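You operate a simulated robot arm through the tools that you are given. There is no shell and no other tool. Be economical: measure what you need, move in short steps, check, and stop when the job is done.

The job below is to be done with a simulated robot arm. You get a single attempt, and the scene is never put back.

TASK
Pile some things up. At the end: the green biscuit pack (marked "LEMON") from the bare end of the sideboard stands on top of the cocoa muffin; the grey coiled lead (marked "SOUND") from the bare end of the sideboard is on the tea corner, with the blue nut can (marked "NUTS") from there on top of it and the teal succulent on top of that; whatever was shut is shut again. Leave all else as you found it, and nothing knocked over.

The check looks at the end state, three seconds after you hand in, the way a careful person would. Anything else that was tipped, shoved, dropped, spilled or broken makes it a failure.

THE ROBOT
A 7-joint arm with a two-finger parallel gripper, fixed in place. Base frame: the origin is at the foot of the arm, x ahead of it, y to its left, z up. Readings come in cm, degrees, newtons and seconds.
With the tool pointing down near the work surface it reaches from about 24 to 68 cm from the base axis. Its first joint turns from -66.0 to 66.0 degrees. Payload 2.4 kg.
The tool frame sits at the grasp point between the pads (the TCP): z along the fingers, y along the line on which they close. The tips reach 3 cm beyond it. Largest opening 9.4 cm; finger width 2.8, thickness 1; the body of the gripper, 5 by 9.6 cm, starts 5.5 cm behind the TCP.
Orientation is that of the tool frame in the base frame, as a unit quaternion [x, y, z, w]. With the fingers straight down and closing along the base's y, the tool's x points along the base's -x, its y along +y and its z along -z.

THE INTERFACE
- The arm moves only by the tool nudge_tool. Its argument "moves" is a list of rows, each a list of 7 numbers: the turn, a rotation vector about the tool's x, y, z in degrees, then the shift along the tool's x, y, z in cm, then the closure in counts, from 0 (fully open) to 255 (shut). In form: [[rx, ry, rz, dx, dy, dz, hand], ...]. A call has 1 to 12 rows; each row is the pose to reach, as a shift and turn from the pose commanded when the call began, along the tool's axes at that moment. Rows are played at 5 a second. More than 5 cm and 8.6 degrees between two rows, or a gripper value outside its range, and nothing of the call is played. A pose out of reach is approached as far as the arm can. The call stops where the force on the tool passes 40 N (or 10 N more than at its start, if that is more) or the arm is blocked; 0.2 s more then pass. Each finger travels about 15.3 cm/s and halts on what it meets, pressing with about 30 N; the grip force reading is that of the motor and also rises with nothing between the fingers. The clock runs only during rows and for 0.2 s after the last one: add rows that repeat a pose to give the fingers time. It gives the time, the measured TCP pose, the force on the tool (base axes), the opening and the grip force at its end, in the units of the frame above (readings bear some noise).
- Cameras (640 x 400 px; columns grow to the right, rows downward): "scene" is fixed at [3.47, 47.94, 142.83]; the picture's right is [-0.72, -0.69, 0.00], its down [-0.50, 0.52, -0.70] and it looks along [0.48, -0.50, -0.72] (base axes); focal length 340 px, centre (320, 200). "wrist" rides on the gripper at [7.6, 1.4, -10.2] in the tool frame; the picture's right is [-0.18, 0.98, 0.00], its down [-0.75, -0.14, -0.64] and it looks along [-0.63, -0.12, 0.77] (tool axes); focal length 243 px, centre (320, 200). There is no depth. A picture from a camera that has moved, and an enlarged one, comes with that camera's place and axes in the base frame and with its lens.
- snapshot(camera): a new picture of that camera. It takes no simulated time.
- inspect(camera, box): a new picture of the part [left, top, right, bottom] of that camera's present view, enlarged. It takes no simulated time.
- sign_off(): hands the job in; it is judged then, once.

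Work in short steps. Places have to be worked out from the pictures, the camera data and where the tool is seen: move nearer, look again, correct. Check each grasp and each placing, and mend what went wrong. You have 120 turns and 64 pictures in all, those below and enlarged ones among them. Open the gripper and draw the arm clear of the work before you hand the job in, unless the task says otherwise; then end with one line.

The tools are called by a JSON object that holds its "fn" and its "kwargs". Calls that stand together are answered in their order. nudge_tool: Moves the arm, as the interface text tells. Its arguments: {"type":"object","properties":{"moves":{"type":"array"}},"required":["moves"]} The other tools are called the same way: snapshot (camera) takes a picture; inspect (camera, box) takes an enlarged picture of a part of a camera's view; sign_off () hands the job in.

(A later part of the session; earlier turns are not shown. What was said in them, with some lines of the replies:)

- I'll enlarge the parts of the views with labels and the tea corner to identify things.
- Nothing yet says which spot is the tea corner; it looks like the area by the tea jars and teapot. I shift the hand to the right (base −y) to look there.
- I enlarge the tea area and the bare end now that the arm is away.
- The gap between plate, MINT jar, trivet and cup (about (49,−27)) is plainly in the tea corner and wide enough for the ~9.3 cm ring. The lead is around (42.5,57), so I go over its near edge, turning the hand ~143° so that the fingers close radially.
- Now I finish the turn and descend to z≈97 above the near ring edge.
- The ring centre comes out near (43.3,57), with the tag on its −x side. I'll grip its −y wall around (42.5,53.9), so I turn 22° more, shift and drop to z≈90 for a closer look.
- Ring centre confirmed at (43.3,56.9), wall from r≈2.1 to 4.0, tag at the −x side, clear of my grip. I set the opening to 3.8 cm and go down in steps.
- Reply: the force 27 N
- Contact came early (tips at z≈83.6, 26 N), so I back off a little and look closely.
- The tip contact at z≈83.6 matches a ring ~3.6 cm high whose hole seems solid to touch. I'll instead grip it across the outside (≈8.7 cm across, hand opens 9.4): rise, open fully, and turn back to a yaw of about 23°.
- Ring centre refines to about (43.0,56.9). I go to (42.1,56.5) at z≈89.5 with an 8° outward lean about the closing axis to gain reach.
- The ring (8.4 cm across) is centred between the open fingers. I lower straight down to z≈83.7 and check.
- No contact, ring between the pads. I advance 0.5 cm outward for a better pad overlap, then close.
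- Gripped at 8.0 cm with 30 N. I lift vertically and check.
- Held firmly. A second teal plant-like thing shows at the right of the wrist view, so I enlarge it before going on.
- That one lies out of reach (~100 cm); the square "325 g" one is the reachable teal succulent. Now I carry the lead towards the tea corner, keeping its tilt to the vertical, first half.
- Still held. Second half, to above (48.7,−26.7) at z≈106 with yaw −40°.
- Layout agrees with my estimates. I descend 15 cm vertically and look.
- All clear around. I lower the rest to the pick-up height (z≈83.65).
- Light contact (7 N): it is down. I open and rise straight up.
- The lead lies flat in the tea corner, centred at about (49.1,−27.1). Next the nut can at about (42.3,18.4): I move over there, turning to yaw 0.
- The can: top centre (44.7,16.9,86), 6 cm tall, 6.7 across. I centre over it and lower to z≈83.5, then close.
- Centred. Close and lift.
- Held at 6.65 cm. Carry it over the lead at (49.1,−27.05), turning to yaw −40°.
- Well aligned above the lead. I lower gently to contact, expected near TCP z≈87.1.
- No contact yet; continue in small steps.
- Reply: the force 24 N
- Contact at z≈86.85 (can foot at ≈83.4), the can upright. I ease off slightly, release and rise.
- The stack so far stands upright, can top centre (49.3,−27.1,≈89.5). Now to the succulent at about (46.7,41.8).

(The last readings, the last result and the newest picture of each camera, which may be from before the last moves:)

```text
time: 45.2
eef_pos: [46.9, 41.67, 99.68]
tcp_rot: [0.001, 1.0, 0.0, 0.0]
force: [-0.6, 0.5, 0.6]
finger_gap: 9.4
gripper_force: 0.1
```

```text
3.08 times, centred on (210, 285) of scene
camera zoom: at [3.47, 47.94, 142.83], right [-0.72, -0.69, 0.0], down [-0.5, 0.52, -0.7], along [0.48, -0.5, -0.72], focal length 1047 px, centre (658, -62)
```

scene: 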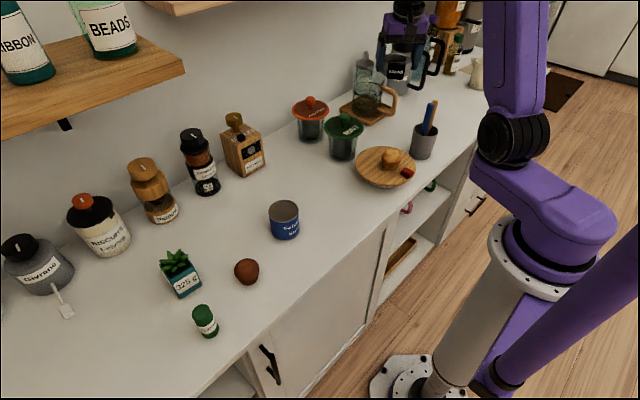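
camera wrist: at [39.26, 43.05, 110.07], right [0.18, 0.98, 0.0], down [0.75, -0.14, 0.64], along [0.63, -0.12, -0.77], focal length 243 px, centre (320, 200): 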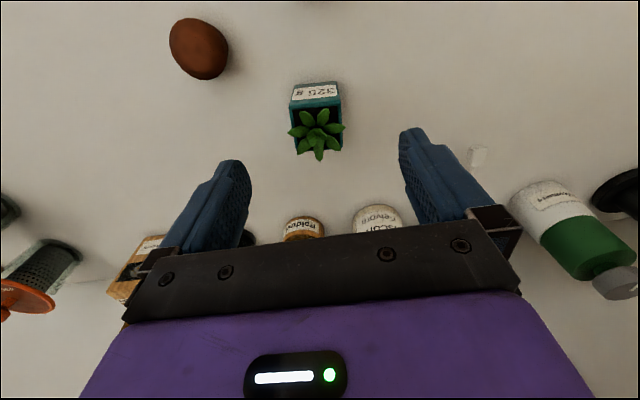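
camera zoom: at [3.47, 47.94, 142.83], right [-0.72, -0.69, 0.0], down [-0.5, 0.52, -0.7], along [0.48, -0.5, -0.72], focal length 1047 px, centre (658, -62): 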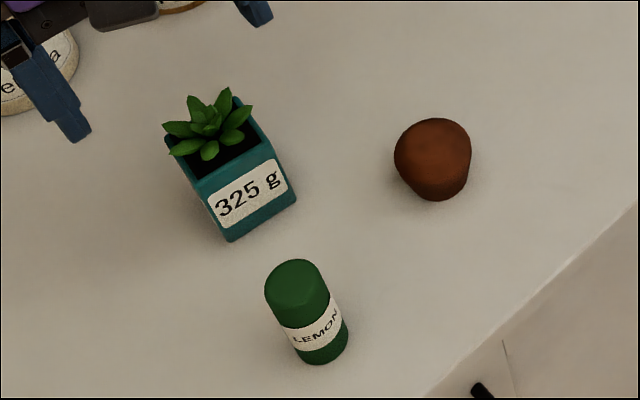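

The pot's label face looks toward the robot, pot about 4.7 cm wide, centre ≈(49.0,41.0), turned ≈−5°. I align and drop to z≈92 for a closer look.

{"fn": "nudge_tool", "kwargs": {"moves": [[0, 0, 2.5, -1, -0.3, 3, 0], [0, 0, 5, -2.1, -0.67, 6, 0], [0, 0, 5, -2.1, -0.67, 7.2, 0], [0, 0, 5, -2.1, -0.67, 7.2, 0]]}}

{"fn": "snapshot", "kwargs": {"camera": "wrist"}}

{"fn": "inspect", "kwargs": {"camera": "scene", "box": [120, 210, 260, 320]}}

```text
time: 46.2
eef_pos: [48.91, 40.95, 92.5]
tcp_rot: [0.044, 0.999, 0.0, 0.0]
force: [0.0, -0.4, 0.9]
finger_gap: 9.4
gripper_force: 0.1
```

```text
24 pictures are left
camera wrist: at [41.47, 43.0, 102.86], right [0.27, 0.96, 0.0], down [0.74, -0.21, 0.64], along [0.62, -0.17, -0.77], focal length 243 px, centre (320, 200)
```

wrist: 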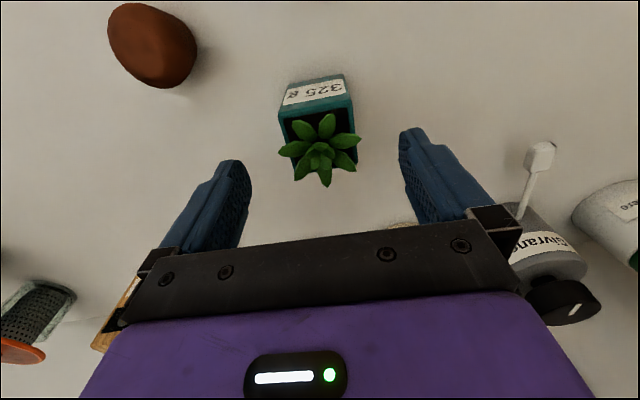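

```text
3.64 times, centred on (190, 265) of scene
camera zoom: at [3.47, 47.94, 142.83], right [-0.72, -0.69, 0.0], down [-0.5, 0.52, -0.7], along [0.48, -0.5, -0.72], focal length 1237 px, centre (793, -36)
```

zoom: 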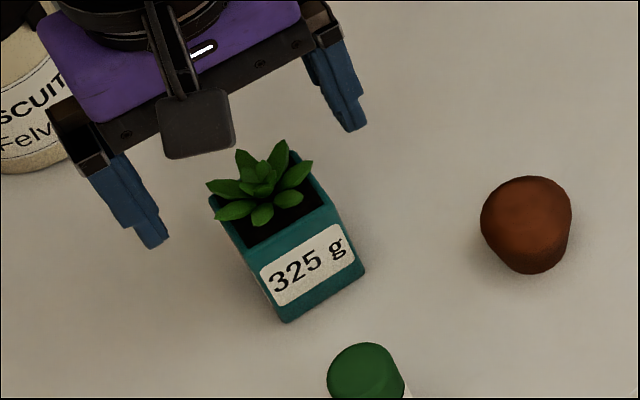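

Aligned and centred within 2 mm. I lower to z≈86 (pads on the upper pot), watching the force.

{"fn": "nudge_tool", "kwargs": {"moves": [[0, 0, 0, -0.2, 0.15, 2.5, 0], [0, 0, 0, -0.2, 0.15, 5, 0], [0, 0, 0, -0.2, 0.15, 6.5, 0], [0, 0, 0, -0.2, 0.15, 6.5, 0]]}}

{"fn": "inspect", "kwargs": {"camera": "wrist", "box": [160, 60, 480, 260]}}

{"fn": "inspect", "kwargs": {"camera": "scene", "box": [120, 210, 260, 320]}}

```text
time: 47.2
eef_pos: [49.03, 41.19, 86.11]
tcp_rot: [0.044, 0.999, 0.0, 0.0]
force: [-0.2, -0.7, -1.0]
finger_gap: 9.41
gripper_force: 0.0
```

```text
2.00 times, centred on (320, 160) of wrist
camera zoom: at [41.69, 43.15, 96.4], right [0.27, 0.96, 0.0], down [0.74, -0.21, 0.64], along [0.62, -0.17, -0.77], focal length 485 px, centre (320, 280)
```

zoom: 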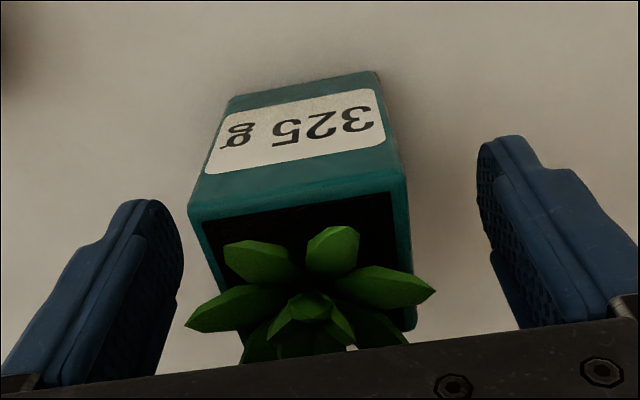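

```text
3.64 times, centred on (190, 265) of scene
camera zoom: at [3.47, 47.94, 142.83], right [-0.72, -0.69, 0.0], down [-0.5, 0.52, -0.7], along [0.48, -0.5, -0.72], focal length 1237 px, centre (793, -36)
```

zoom: 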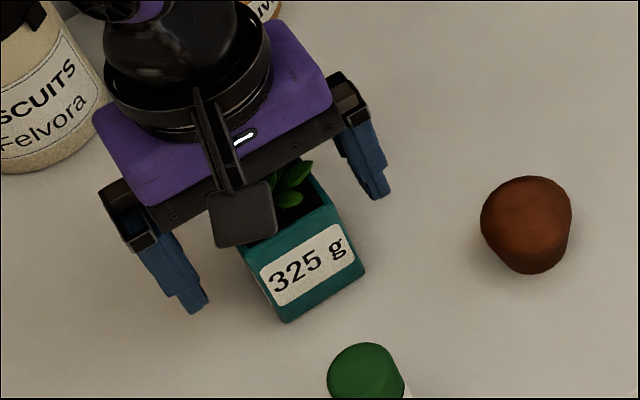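

No contact, pot sits between the pads. Close gently and check the gap.

{"fn": "nudge_tool", "kwargs": {"moves": [[0, 0, 0, 0, 0, 0, 60], [0, 0, 0, 0, 0, 0, 100], [0, 0, 0, 0, 0, 0, 150], [0, 0, 0, 0, 0, 0, 255], [0, 0, 0, 0, 0, 0, 255]]}}

{"fn": "inspect", "kwargs": {"camera": "wrist", "box": [160, 60, 480, 260]}}

```text
time: 48.4
eef_pos: [49.19, 41.1, 86.13]
tcp_rot: [0.044, 0.999, 0.0, 0.0]
force: [0.3, -0.5, 0.7]
finger_gap: 5.4
gripper_force: 29.7
```

```text
2.00 times, centred on (320, 160) of wrist
camera zoom: at [41.69, 43.14, 96.42], right [0.27, 0.96, 0.0], down [0.74, -0.21, 0.64], along [0.62, -0.17, -0.77], focal length 485 px, centre (320, 280)
```

zoom: 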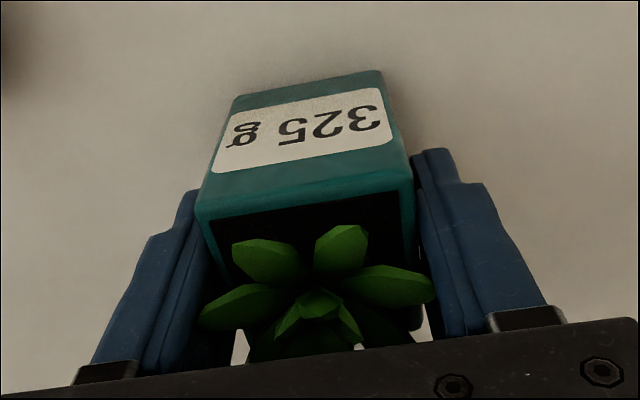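

Gap 5.4 cm at 30 N. I lift and check it hangs straight.

{"fn": "nudge_tool", "kwargs": {"moves": [[0, 0, 0, 0, 0, -1, 255], [0, 0, 0, 0, 0, -2.5, 255], [0, 0, 0, 0, 0, -5, 255], [0, 0, 0, 0, 0, -9, 255], [0, 0, 0, 0, 0, -14, 255], [0, 0, 0, 0, 0, -19, 255], [0, 0, 0, 0, 0, -22, 255], [0, 0, 0, 0, 0, -22, 255]]}}

{"fn": "inspect", "kwargs": {"camera": "wrist", "box": [160, 60, 480, 260]}}

```text
time: 50.2
eef_pos: [49.05, 41.1, 108.11]
tcp_rot: [0.044, 0.999, 0.0, 0.0]
force: [-0.8, 1.2, -3.7]
finger_gap: 5.43
gripper_force: 30.1
```

```text
2.00 times, centred on (320, 160) of wrist
camera zoom: at [41.64, 43.06, 118.43], right [0.27, 0.96, 0.0], down [0.74, -0.21, 0.64], along [0.62, -0.17, -0.77], focal length 485 px, centre (320, 280)
```

zoom: 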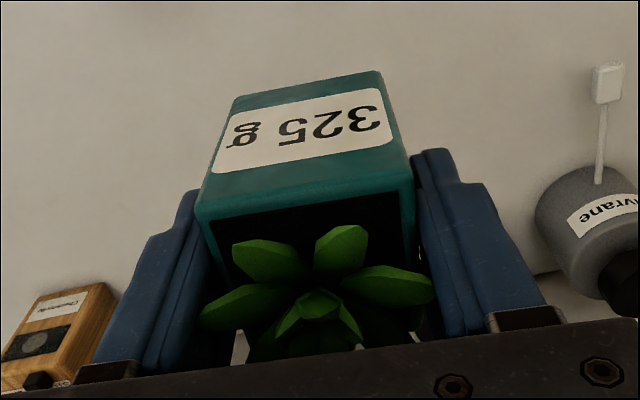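

Held firmly without slip. I carry it toward the stack at z≈108.

{"fn": "nudge_tool", "kwargs": {"moves": [[0, 0, 0, -0.38, -4.25, 0, 255], [0, 0, 0, -0.76, -8.5, 0, 255], [0, 0, 0, -1.14, -12.7, 0, 255], [0, 0, 0, -1.52, -17, 0, 255], [0, 0, 0, -1.9, -21.2, 0, 255], [0, 0, 0, -2.28, -25.5, 0, 255], [0, 0, 0, -2.66, -29.7, 0, 255], [0, 0, 0, -3.04, -34, 0, 255]]}}

{"fn": "nudge_tool", "kwargs": {"moves": [[0, 0, 4.4, -0.38, -4.25, 0, 255], [0, 0, 8.75, -0.76, -8.5, 0, 255], [0, 0, 13.1, -1.14, -12.7, 0, 255], [0, 0, 17.5, -1.52, -17, 0, 255], [0, 0, 21.9, -1.9, -21.2, 0, 255], [0, 0, 26.2, -2.28, -25.5, 0, 255], [0, 0, 30.6, -2.66, -29.7, 0, 255], [0, 0, 35, -3.04, -33.9, 0, 255], [0, 0, 35, -3.04, -33.9, 0, 255]]}}

{"fn": "snapshot", "kwargs": {"camera": "wrist"}}

```text
time: 52.0
eef_pos: [49.31, 6.91, 108.13]
tcp_rot: [0.044, 0.999, 0.001, 0.0]
force: [-0.1, -0.5, -3.0]
finger_gap: 5.43
gripper_force: 29.9
```

```text
time: 54.0
eef_pos: [49.19, -27.07, 108.22]
tcp_rot: [0.342, 0.94, 0.0, -0.001]
force: [-0.6, 0.0, -3.0]
finger_gap: 5.41
gripper_force: 29.7
```

```text
18 pictures are left
camera wrist: at [44.32, -21.14, 118.45], right [0.77, 0.63, 0.0], down [0.49, -0.59, 0.64], along [0.41, -0.5, -0.77], focal length 243 px, centre (320, 200)
```

wrist: 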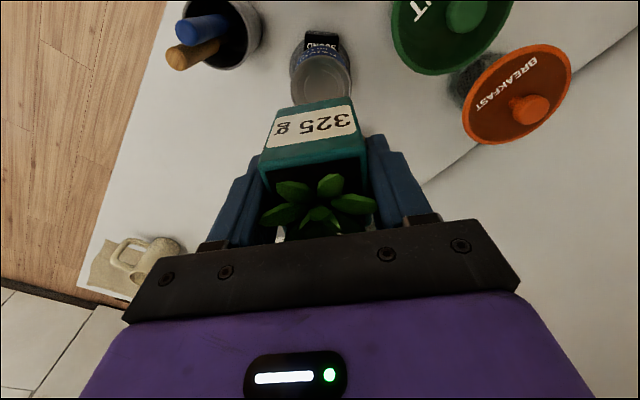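

Pot is in line with the can. I lower to just above the expected contact (z≈95.6).

{"fn": "nudge_tool", "kwargs": {"moves": [[0, 0, 0, 0, 0, 4, 255], [0, 0, 0, 0, 0, 8, 255], [0, 0, 0, 0, 0, 10.5, 255], [0, 0, 0, 0, 0, 11.7, 255], [0, 0, 0, 0, 0, 11.7, 255]]}}

{"fn": "inspect", "kwargs": {"camera": "scene", "box": [340, 70, 440, 160]}}

```text
time: 55.2
eef_pos: [49.4, -27.08, 96.67]
tcp_rot: [0.341, 0.94, 0.0, 0.004]
force: [-2.8, 1.3, 25.6]
finger_gap: 5.44
gripper_force: 30.5
```

```text
4.44 times, centred on (390, 115) of scene
camera zoom: at [3.43, 47.97, 142.82], right [-0.72, -0.69, 0.0], down [-0.5, 0.52, -0.7], along [0.48, -0.5, -0.72], focal length 1512 px, centre (9, 578)
```

zoom: 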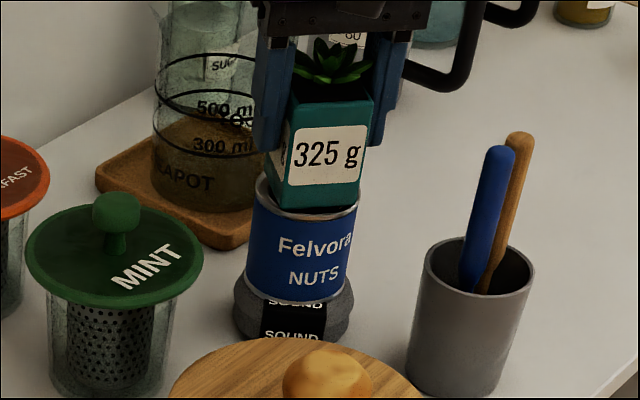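

Contact at z≈96.67 with the pot standing on the can. I ease off 0.2 cm, release slowly and rise.

{"fn": "nudge_tool", "kwargs": {"moves": [[0, 0, 0, 0, 0, -0.15, 255], [0, 0, 0, 0, 0, -0.15, 105], [0, 0, 0, 0, 0, -0.15, 80], [0, 0, 0, 0, 0, -0.15, 0], [0, 0, 0, 0, 0, -0.15, 0], [0, 0, 0, 0, 0, -2.5, 0], [0, 0, 0, 0, 0, -6, 0], [0, 0, 0, 0, 0, -10, 0], [0, 0, 0, 0, 0, -12, 0], [0, 0, 0, 0, 0, -12, 0]]}}

{"fn": "inspect", "kwargs": {"camera": "scene", "box": [340, 70, 440, 160]}}

{"fn": "snapshot", "kwargs": {"camera": "wrist"}}

```text
time: 57.4
eef_pos: [49.37, -26.94, 108.47]
tcp_rot: [0.342, 0.94, 0.0, 0.0]
force: [-0.7, -0.6, -0.1]
finger_gap: 9.41
gripper_force: 0.0
```

```text
4.44 times, centred on (390, 115) of scene
camera zoom: at [3.47, 47.94, 142.83], right [-0.72, -0.69, 0.0], down [-0.5, 0.52, -0.7], along [0.48, -0.5, -0.72], focal length 1512 px, centre (9, 578)
```

zoom: 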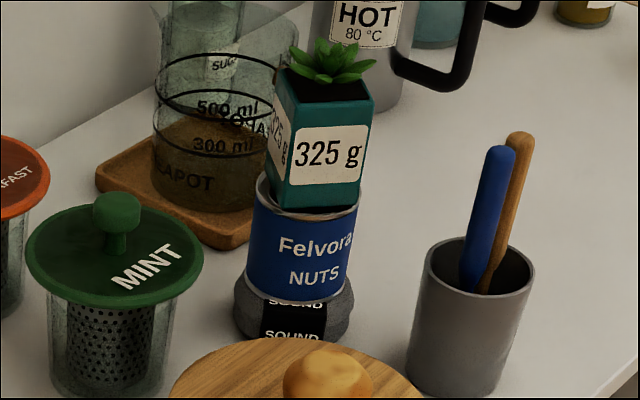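

```text
15 pictures are left
camera wrist: at [44.4, -21.06, 118.68], right [0.77, 0.63, 0.0], down [0.49, -0.59, 0.64], along [0.41, -0.5, -0.77], focal length 243 px, centre (320, 200)
```

wrist: 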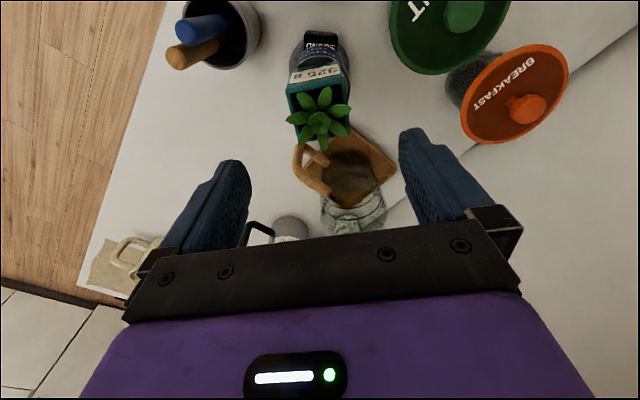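

The lead–can–succulent pile stands upright. Next the LEMON pack at about (36.1,42.9): move over it at yaw 0.

{"fn": "nudge_tool", "kwargs": {"moves": [[0, 0, -5, 3.44, 2.84, 0, 0], [0, 0, -10, 6.9, 5.7, 0, 0], [0, 0, -15, 10.3, 8.5, 0, 0], [0, 0, -20, 13.75, 11.35, 0, 0], [0, 0, -25, 17.2, 14.2, 0, 0], [0, 0, -30, 20.6, 17, 0, 0], [0, 0, -35, 24.1, 19.9, 0, 0], [0, 0, -40, 27.5, 22.7, 0, 0]]}}

{"fn": "nudge_tool", "kwargs": {"moves": [[0, 0, 0, 0.84, 4.36, 1, 0], [0, 0, 0, 1.7, 8.7, 2, 0], [0, 0, 0, 2.5, 13.1, 3, 0], [0, 0, 0, 3.35, 17.45, 4, 0], [0, 0, 0, 4.2, 21.8, 5, 0], [0, 0, 0, 5, 26.2, 6.5, 0], [0, 0, 0, 5.9, 30.5, 8, 0], [0, 0, 0, 6.7, 34.9, 9.5, 0], [0, 0, 0, 6.7, 34.9, 9.5, 0]]}}

{"fn": "snapshot", "kwargs": {"camera": "wrist"}}

{"fn": "inspect", "kwargs": {"camera": "scene", "box": [180, 240, 290, 350]}}

```text
time: 59.2
eef_pos: [42.64, 8.01, 108.52]
tcp_rot: [0.0, 1.0, 0.0, 0.0]
force: [0.5, -0.5, -0.5]
finger_gap: 9.42
gripper_force: 0.1
```

```text
time: 61.2
eef_pos: [36.18, 43.04, 98.97]
tcp_rot: [0.001, 1.0, 0.0, 0.001]
force: [0.1, 0.0, 0.0]
finger_gap: 9.39
gripper_force: 0.0
```

```text
14 pictures are left
camera wrist: at [28.51, 44.33, 109.15], right [0.18, 0.98, 0.0], down [0.75, -0.14, 0.64], along [0.63, -0.12, -0.77], focal length 243 px, centre (320, 200)
```

wrist: 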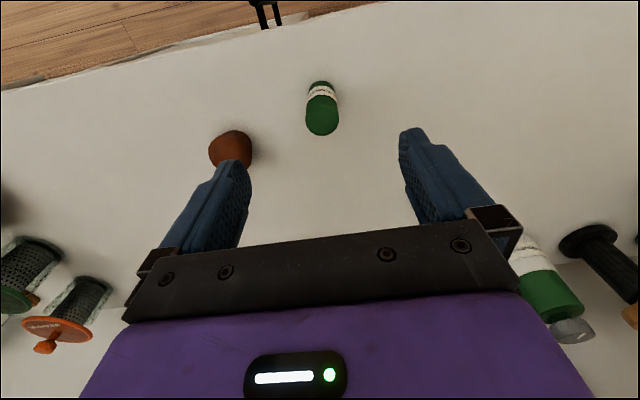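

```text
3.64 times, centred on (235, 295) of scene
camera zoom: at [3.47, 47.94, 142.83], right [-0.72, -0.69, 0.0], down [-0.5, 0.52, -0.7], along [0.48, -0.5, -0.72], focal length 1237 px, centre (629, -146)
```

zoom: 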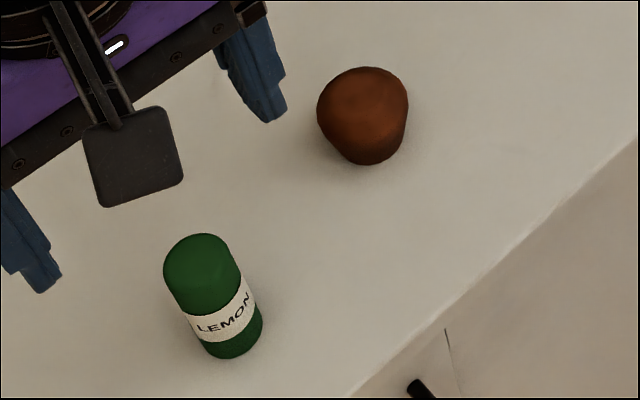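

LEMON is ≈(36.8,42.8), ~3.3 cm across, top ≈86.5. I lower around it to z≈84.7 and look.

{"fn": "nudge_tool", "kwargs": {"moves": [[0, 0, 0, -0.6, -0.2, 4, 0], [0, 0, 0, -0.6, -0.2, 8, 0], [0, 0, 0, -0.6, -0.2, 12, 0], [0, 0, 0, -0.6, -0.2, 14.2, 0], [0, 0, 0, -0.6, -0.2, 14.2, 0]]}}

{"fn": "snapshot", "kwargs": {"camera": "wrist"}}

```text
time: 62.4
eef_pos: [36.8, 42.8, 84.6]
tcp_rot: [0.0, 1.0, 0.0, 0.0]
force: [0.2, 0.5, 0.1]
finger_gap: 9.38
gripper_force: 0.1
```

```text
12 pictures are left
camera wrist: at [29.14, 44.1, 94.96], right [0.18, 0.98, 0.0], down [0.75, -0.14, 0.64], along [0.63, -0.12, -0.77], focal length 243 px, centre (320, 200)
```

wrist: 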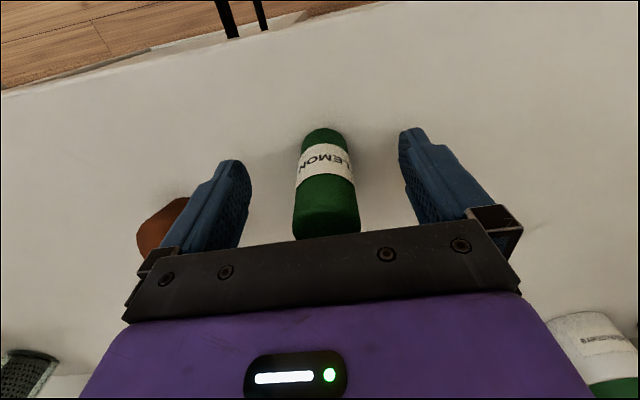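

Centre is ≈(37.0,42.9), nearly perfect. Shift 0.2 cm, close and lift.

{"fn": "nudge_tool", "kwargs": {"moves": [[0, 0, 0, -0.2, 0.1, 0, 90], [0, 0, 0, -0.2, 0.1, 0, 140], [0, 0, 0, -0.2, 0.1, 0, 255], [0, 0, 0, -0.2, 0.1, 0, 255], [0, 0, 0, -0.2, 0.1, -2, 255], [0, 0, 0, -0.2, 0.1, -6, 255], [0, 0, 0, -0.2, 0.1, -10, 255], [0, 0, 0, -0.2, 0.1, -13, 255], [0, 0, 0, -0.2, 0.1, -13, 255]]}}

{"fn": "snapshot", "kwargs": {"camera": "wrist"}}

```text
time: 64.4
eef_pos: [36.75, 42.68, 97.87]
tcp_rot: [0.001, 1.0, 0.0, 0.0]
force: [0.2, 1.4, -0.4]
finger_gap: 3.02
gripper_force: 29.3
```

```text
11 pictures are left
camera wrist: at [29.23, 44.09, 108.04], right [0.18, 0.98, 0.0], down [0.75, -0.14, 0.64], along [0.63, -0.12, -0.77], focal length 243 px, centre (320, 200)
```

wrist: 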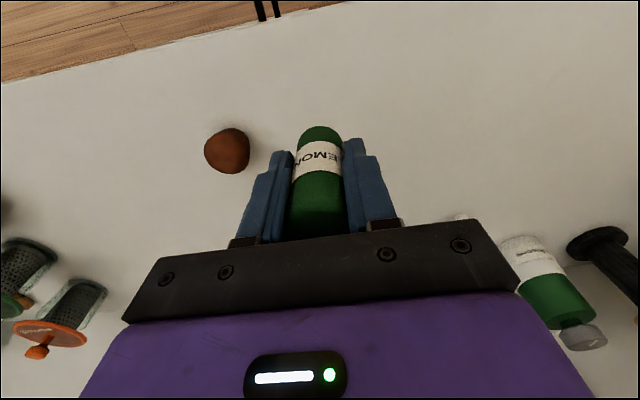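

Held. I enlarge the muffin in the wrist view to fix its top centre.

{"fn": "inspect", "kwargs": {"camera": "wrist", "box": [187, 115, 267, 185]}}

{"fn": "inspect", "kwargs": {"camera": "scene", "box": [215, 245, 275, 295]}}

```text
5.71 times, centred on (227, 150) of wrist
camera zoom: at [29.23, 44.09, 108.04], right [0.18, 0.98, 0.0], down [0.75, -0.14, 0.64], along [0.63, -0.12, -0.77], focal length 1386 px, centre (851, 486)
```

zoom: 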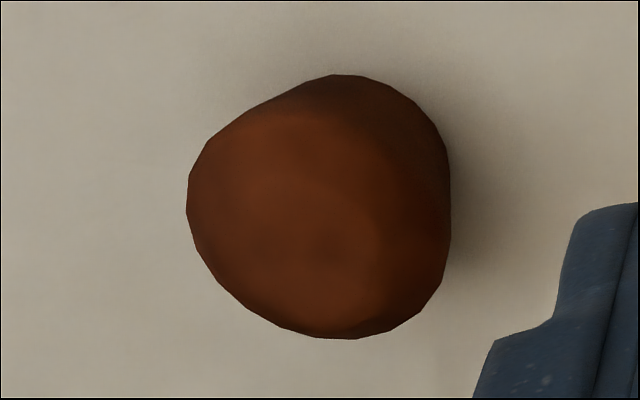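

```text
8.00 times, centred on (245, 270) of scene
camera zoom: at [3.47, 47.94, 142.83], right [-0.72, -0.69, 0.0], down [-0.5, 0.52, -0.7], along [0.48, -0.5, -0.72], focal length 2721 px, centre (920, -360)
```

zoom: 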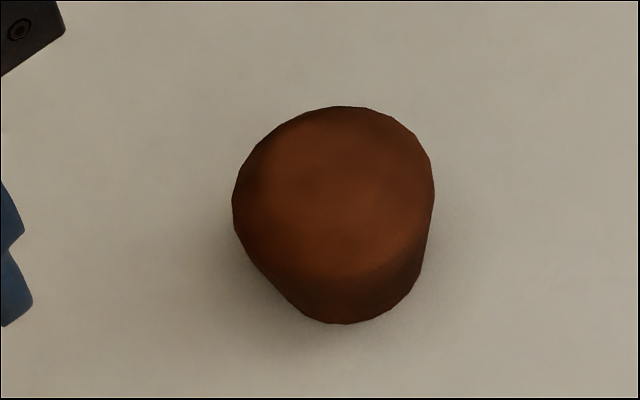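

Muffin top centre ≈(40.4,31.1), top z≈83.7, flat enough. I move the pack over it and lower to z≈90.

{"fn": "nudge_tool", "kwargs": {"moves": [[0, 0, 0, -1.2, -3.9, 0, 255], [0, 0, 0, -2.4, -7.8, 0, 255], [0, 0, 0, -3.5, -11.7, 0, 255], [0, 0, 0, -3.5, -11.7, 0, 255], [0, 0, 0, -3.5, -11.7, 4, 255], [0, 0, 0, -3.5, -11.7, 7.8, 255], [0, 0, 0, -3.5, -11.7, 7.8, 255]]}}

{"fn": "inspect", "kwargs": {"camera": "scene", "box": [205, 220, 285, 290]}}

{"fn": "snapshot", "kwargs": {"camera": "wrist"}}

```text
time: 66.0
eef_pos: [40.27, 31.19, 89.85]
tcp_rot: [-0.001, 1.0, 0.0, 0.001]
force: [-0.7, -0.2, -0.8]
finger_gap: 2.99
gripper_force: 30.4
```

```text
5.71 times, centred on (245, 255) of scene
camera zoom: at [3.47, 47.94, 142.83], right [-0.72, -0.69, 0.0], down [-0.5, 0.52, -0.7], along [0.48, -0.5, -0.72], focal length 1944 px, centre (749, -114)
```

zoom: 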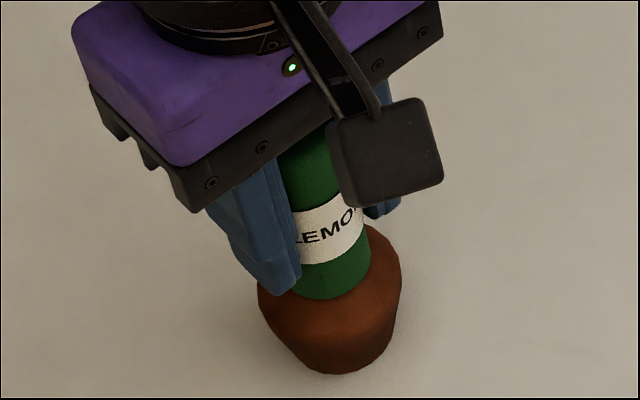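

```text
7 pictures are left
camera wrist: at [32.74, 32.51, 100.13], right [0.18, 0.98, 0.0], down [0.75, -0.14, 0.64], along [0.63, -0.12, -0.77], focal length 243 px, centre (320, 200)
```

wrist: 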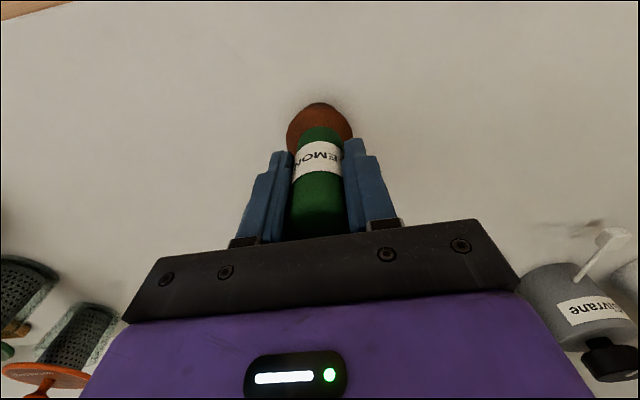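

Well centred in both views. Lower gently to contact.

{"fn": "nudge_tool", "kwargs": {"moves": [[0, 0, 0, 0, 0, 0.6, 255], [0, 0, 0, 0, 0, 1.1, 255], [0, 0, 0, 0, 0, 1.3, 255], [0, 0, 0, 0, 0, 1.3, 255]]}}

```text
time: 67.0
eef_pos: [40.48, 31.18, 88.79]
tcp_rot: [0.0, 1.0, 0.002, 0.002]
force: [0.6, -1.3, 32.0]
finger_gap: 3.02
gripper_force: 29.9
```

Contact (32 N) at 88.8. I ease back until the force is small before releasing.

{"fn": "nudge_tool", "kwargs": {"moves": [[0, 0, 0, 0, 0, -0.15, 255], [0, 0, 0, 0, 0, -0.2, 255], [0, 0, 0, 0, 0, -0.2, 255]]}}

```text
time: 67.8
eef_pos: [40.31, 31.11, 88.8]
tcp_rot: [0.0, 1.0, -0.001, -0.001]
force: [2.8, 2.9, 9.2]
finger_gap: 3.0
gripper_force: 30.1
```

9 N left, so it's resting. Open gradually and rise straight.

{"fn": "nudge_tool", "kwargs": {"moves": [[0, 0, 0, 0, 0, -0.05, 168], [0, 0, 0, 0, 0, -0.05, 155], [0, 0, 0, 0, 0, -0.05, 120], [0, 0, 0, 0, 0, -0.05, 60], [0, 0, 0, 0, 0, -0.05, 30], [0, 0, 0, 0, 0, -3, 30], [0, 0, 0, 0, 0, -7, 30], [0, 0, 0, 0, 0, -12, 30], [0, 0, 0, 0, 0, -16, 0], [0, 0, 0, 0, 0, -16, 0]]}}

{"fn": "snapshot", "kwargs": {"camera": "scene"}}

```text
time: 70.0
eef_pos: [40.53, 31.19, 104.74]
tcp_rot: [-0.001, 1.0, 0.0, 0.0]
force: [-0.8, 0.1, -0.2]
finger_gap: 9.41
gripper_force: 0.2
```

```text
6 pictures are left
```

scene: 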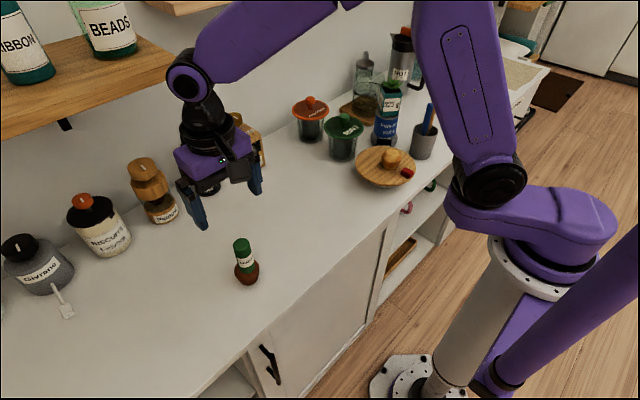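

Both piles stand. I draw the arm back and up, then verify once more.

{"fn": "nudge_tool", "kwargs": {"moves": [[0, 0, 0, 0, 0, -4, 0], [0, 0, 0, 0, 0, -8, 0], [0, 0, 0, 4, -2, -8, 0], [0, 0, 0, 8, -5, -8, 0], [0, 0, 0, 12, -8, -8, 0], [0, 0, 0, 12, -8, -8, 0], [0, 0, 0, 12, -8, -8, 0], [0, 0, 0, 12, -8, -8, 0]]}}

{"fn": "inspect", "kwargs": {"camera": "scene", "box": [200, 220, 290, 300]}}

{"fn": "inspect", "kwargs": {"camera": "scene", "box": [280, 50, 460, 200]}}

```text
time: 71.8
eef_pos: [28.39, 23.07, 112.55]
tcp_rot: [-0.001, 1.0, 0.0, 0.0]
force: [0.2, -0.7, -0.3]
finger_gap: 9.41
gripper_force: 0.0
```

```text
5.00 times, centred on (245, 260) of scene
camera zoom: at [3.47, 47.94, 142.83], right [-0.72, -0.69, 0.0], down [-0.5, 0.52, -0.7], along [0.48, -0.5, -0.72], focal length 1701 px, centre (695, -100)
```

zoom: 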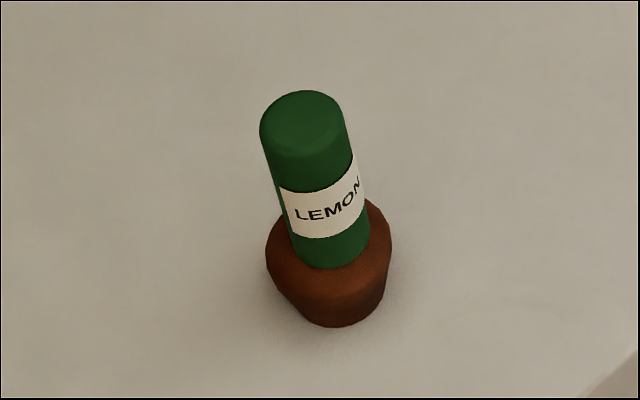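

```text
2.67 times, centred on (370, 125) of scene
camera zoom: at [3.47, 47.94, 142.83], right [-0.72, -0.69, 0.0], down [-0.5, 0.52, -0.7], along [0.48, -0.5, -0.72], focal length 907 px, centre (187, 400)
```

zoom: 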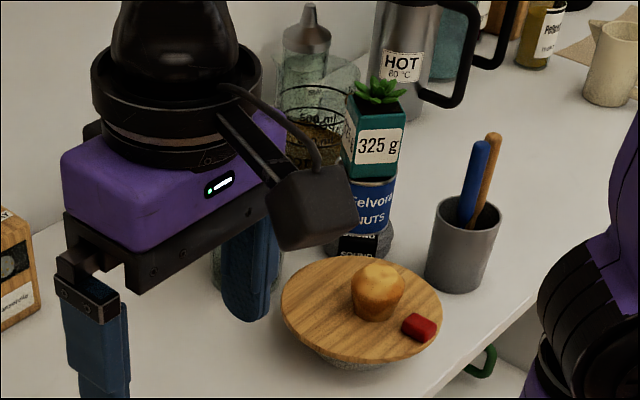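

Both piles are upright and stable, everything else is in place, and the arm is clear with its gripper open. Handing in.

{"fn": "sign_off", "kwargs": {}}

```text
The job is handed in.
```

The job is handed in: the LEMON pack stands on the cocoa muffin, and the SOUND lead, NUTS can and teal succulent are stacked in the tea corner, which I took to be the gap between the snack plate, MINT jar, teapot tray and pen cup. No door or drawer was opened, and nothing else was tipped or moved that I could see.
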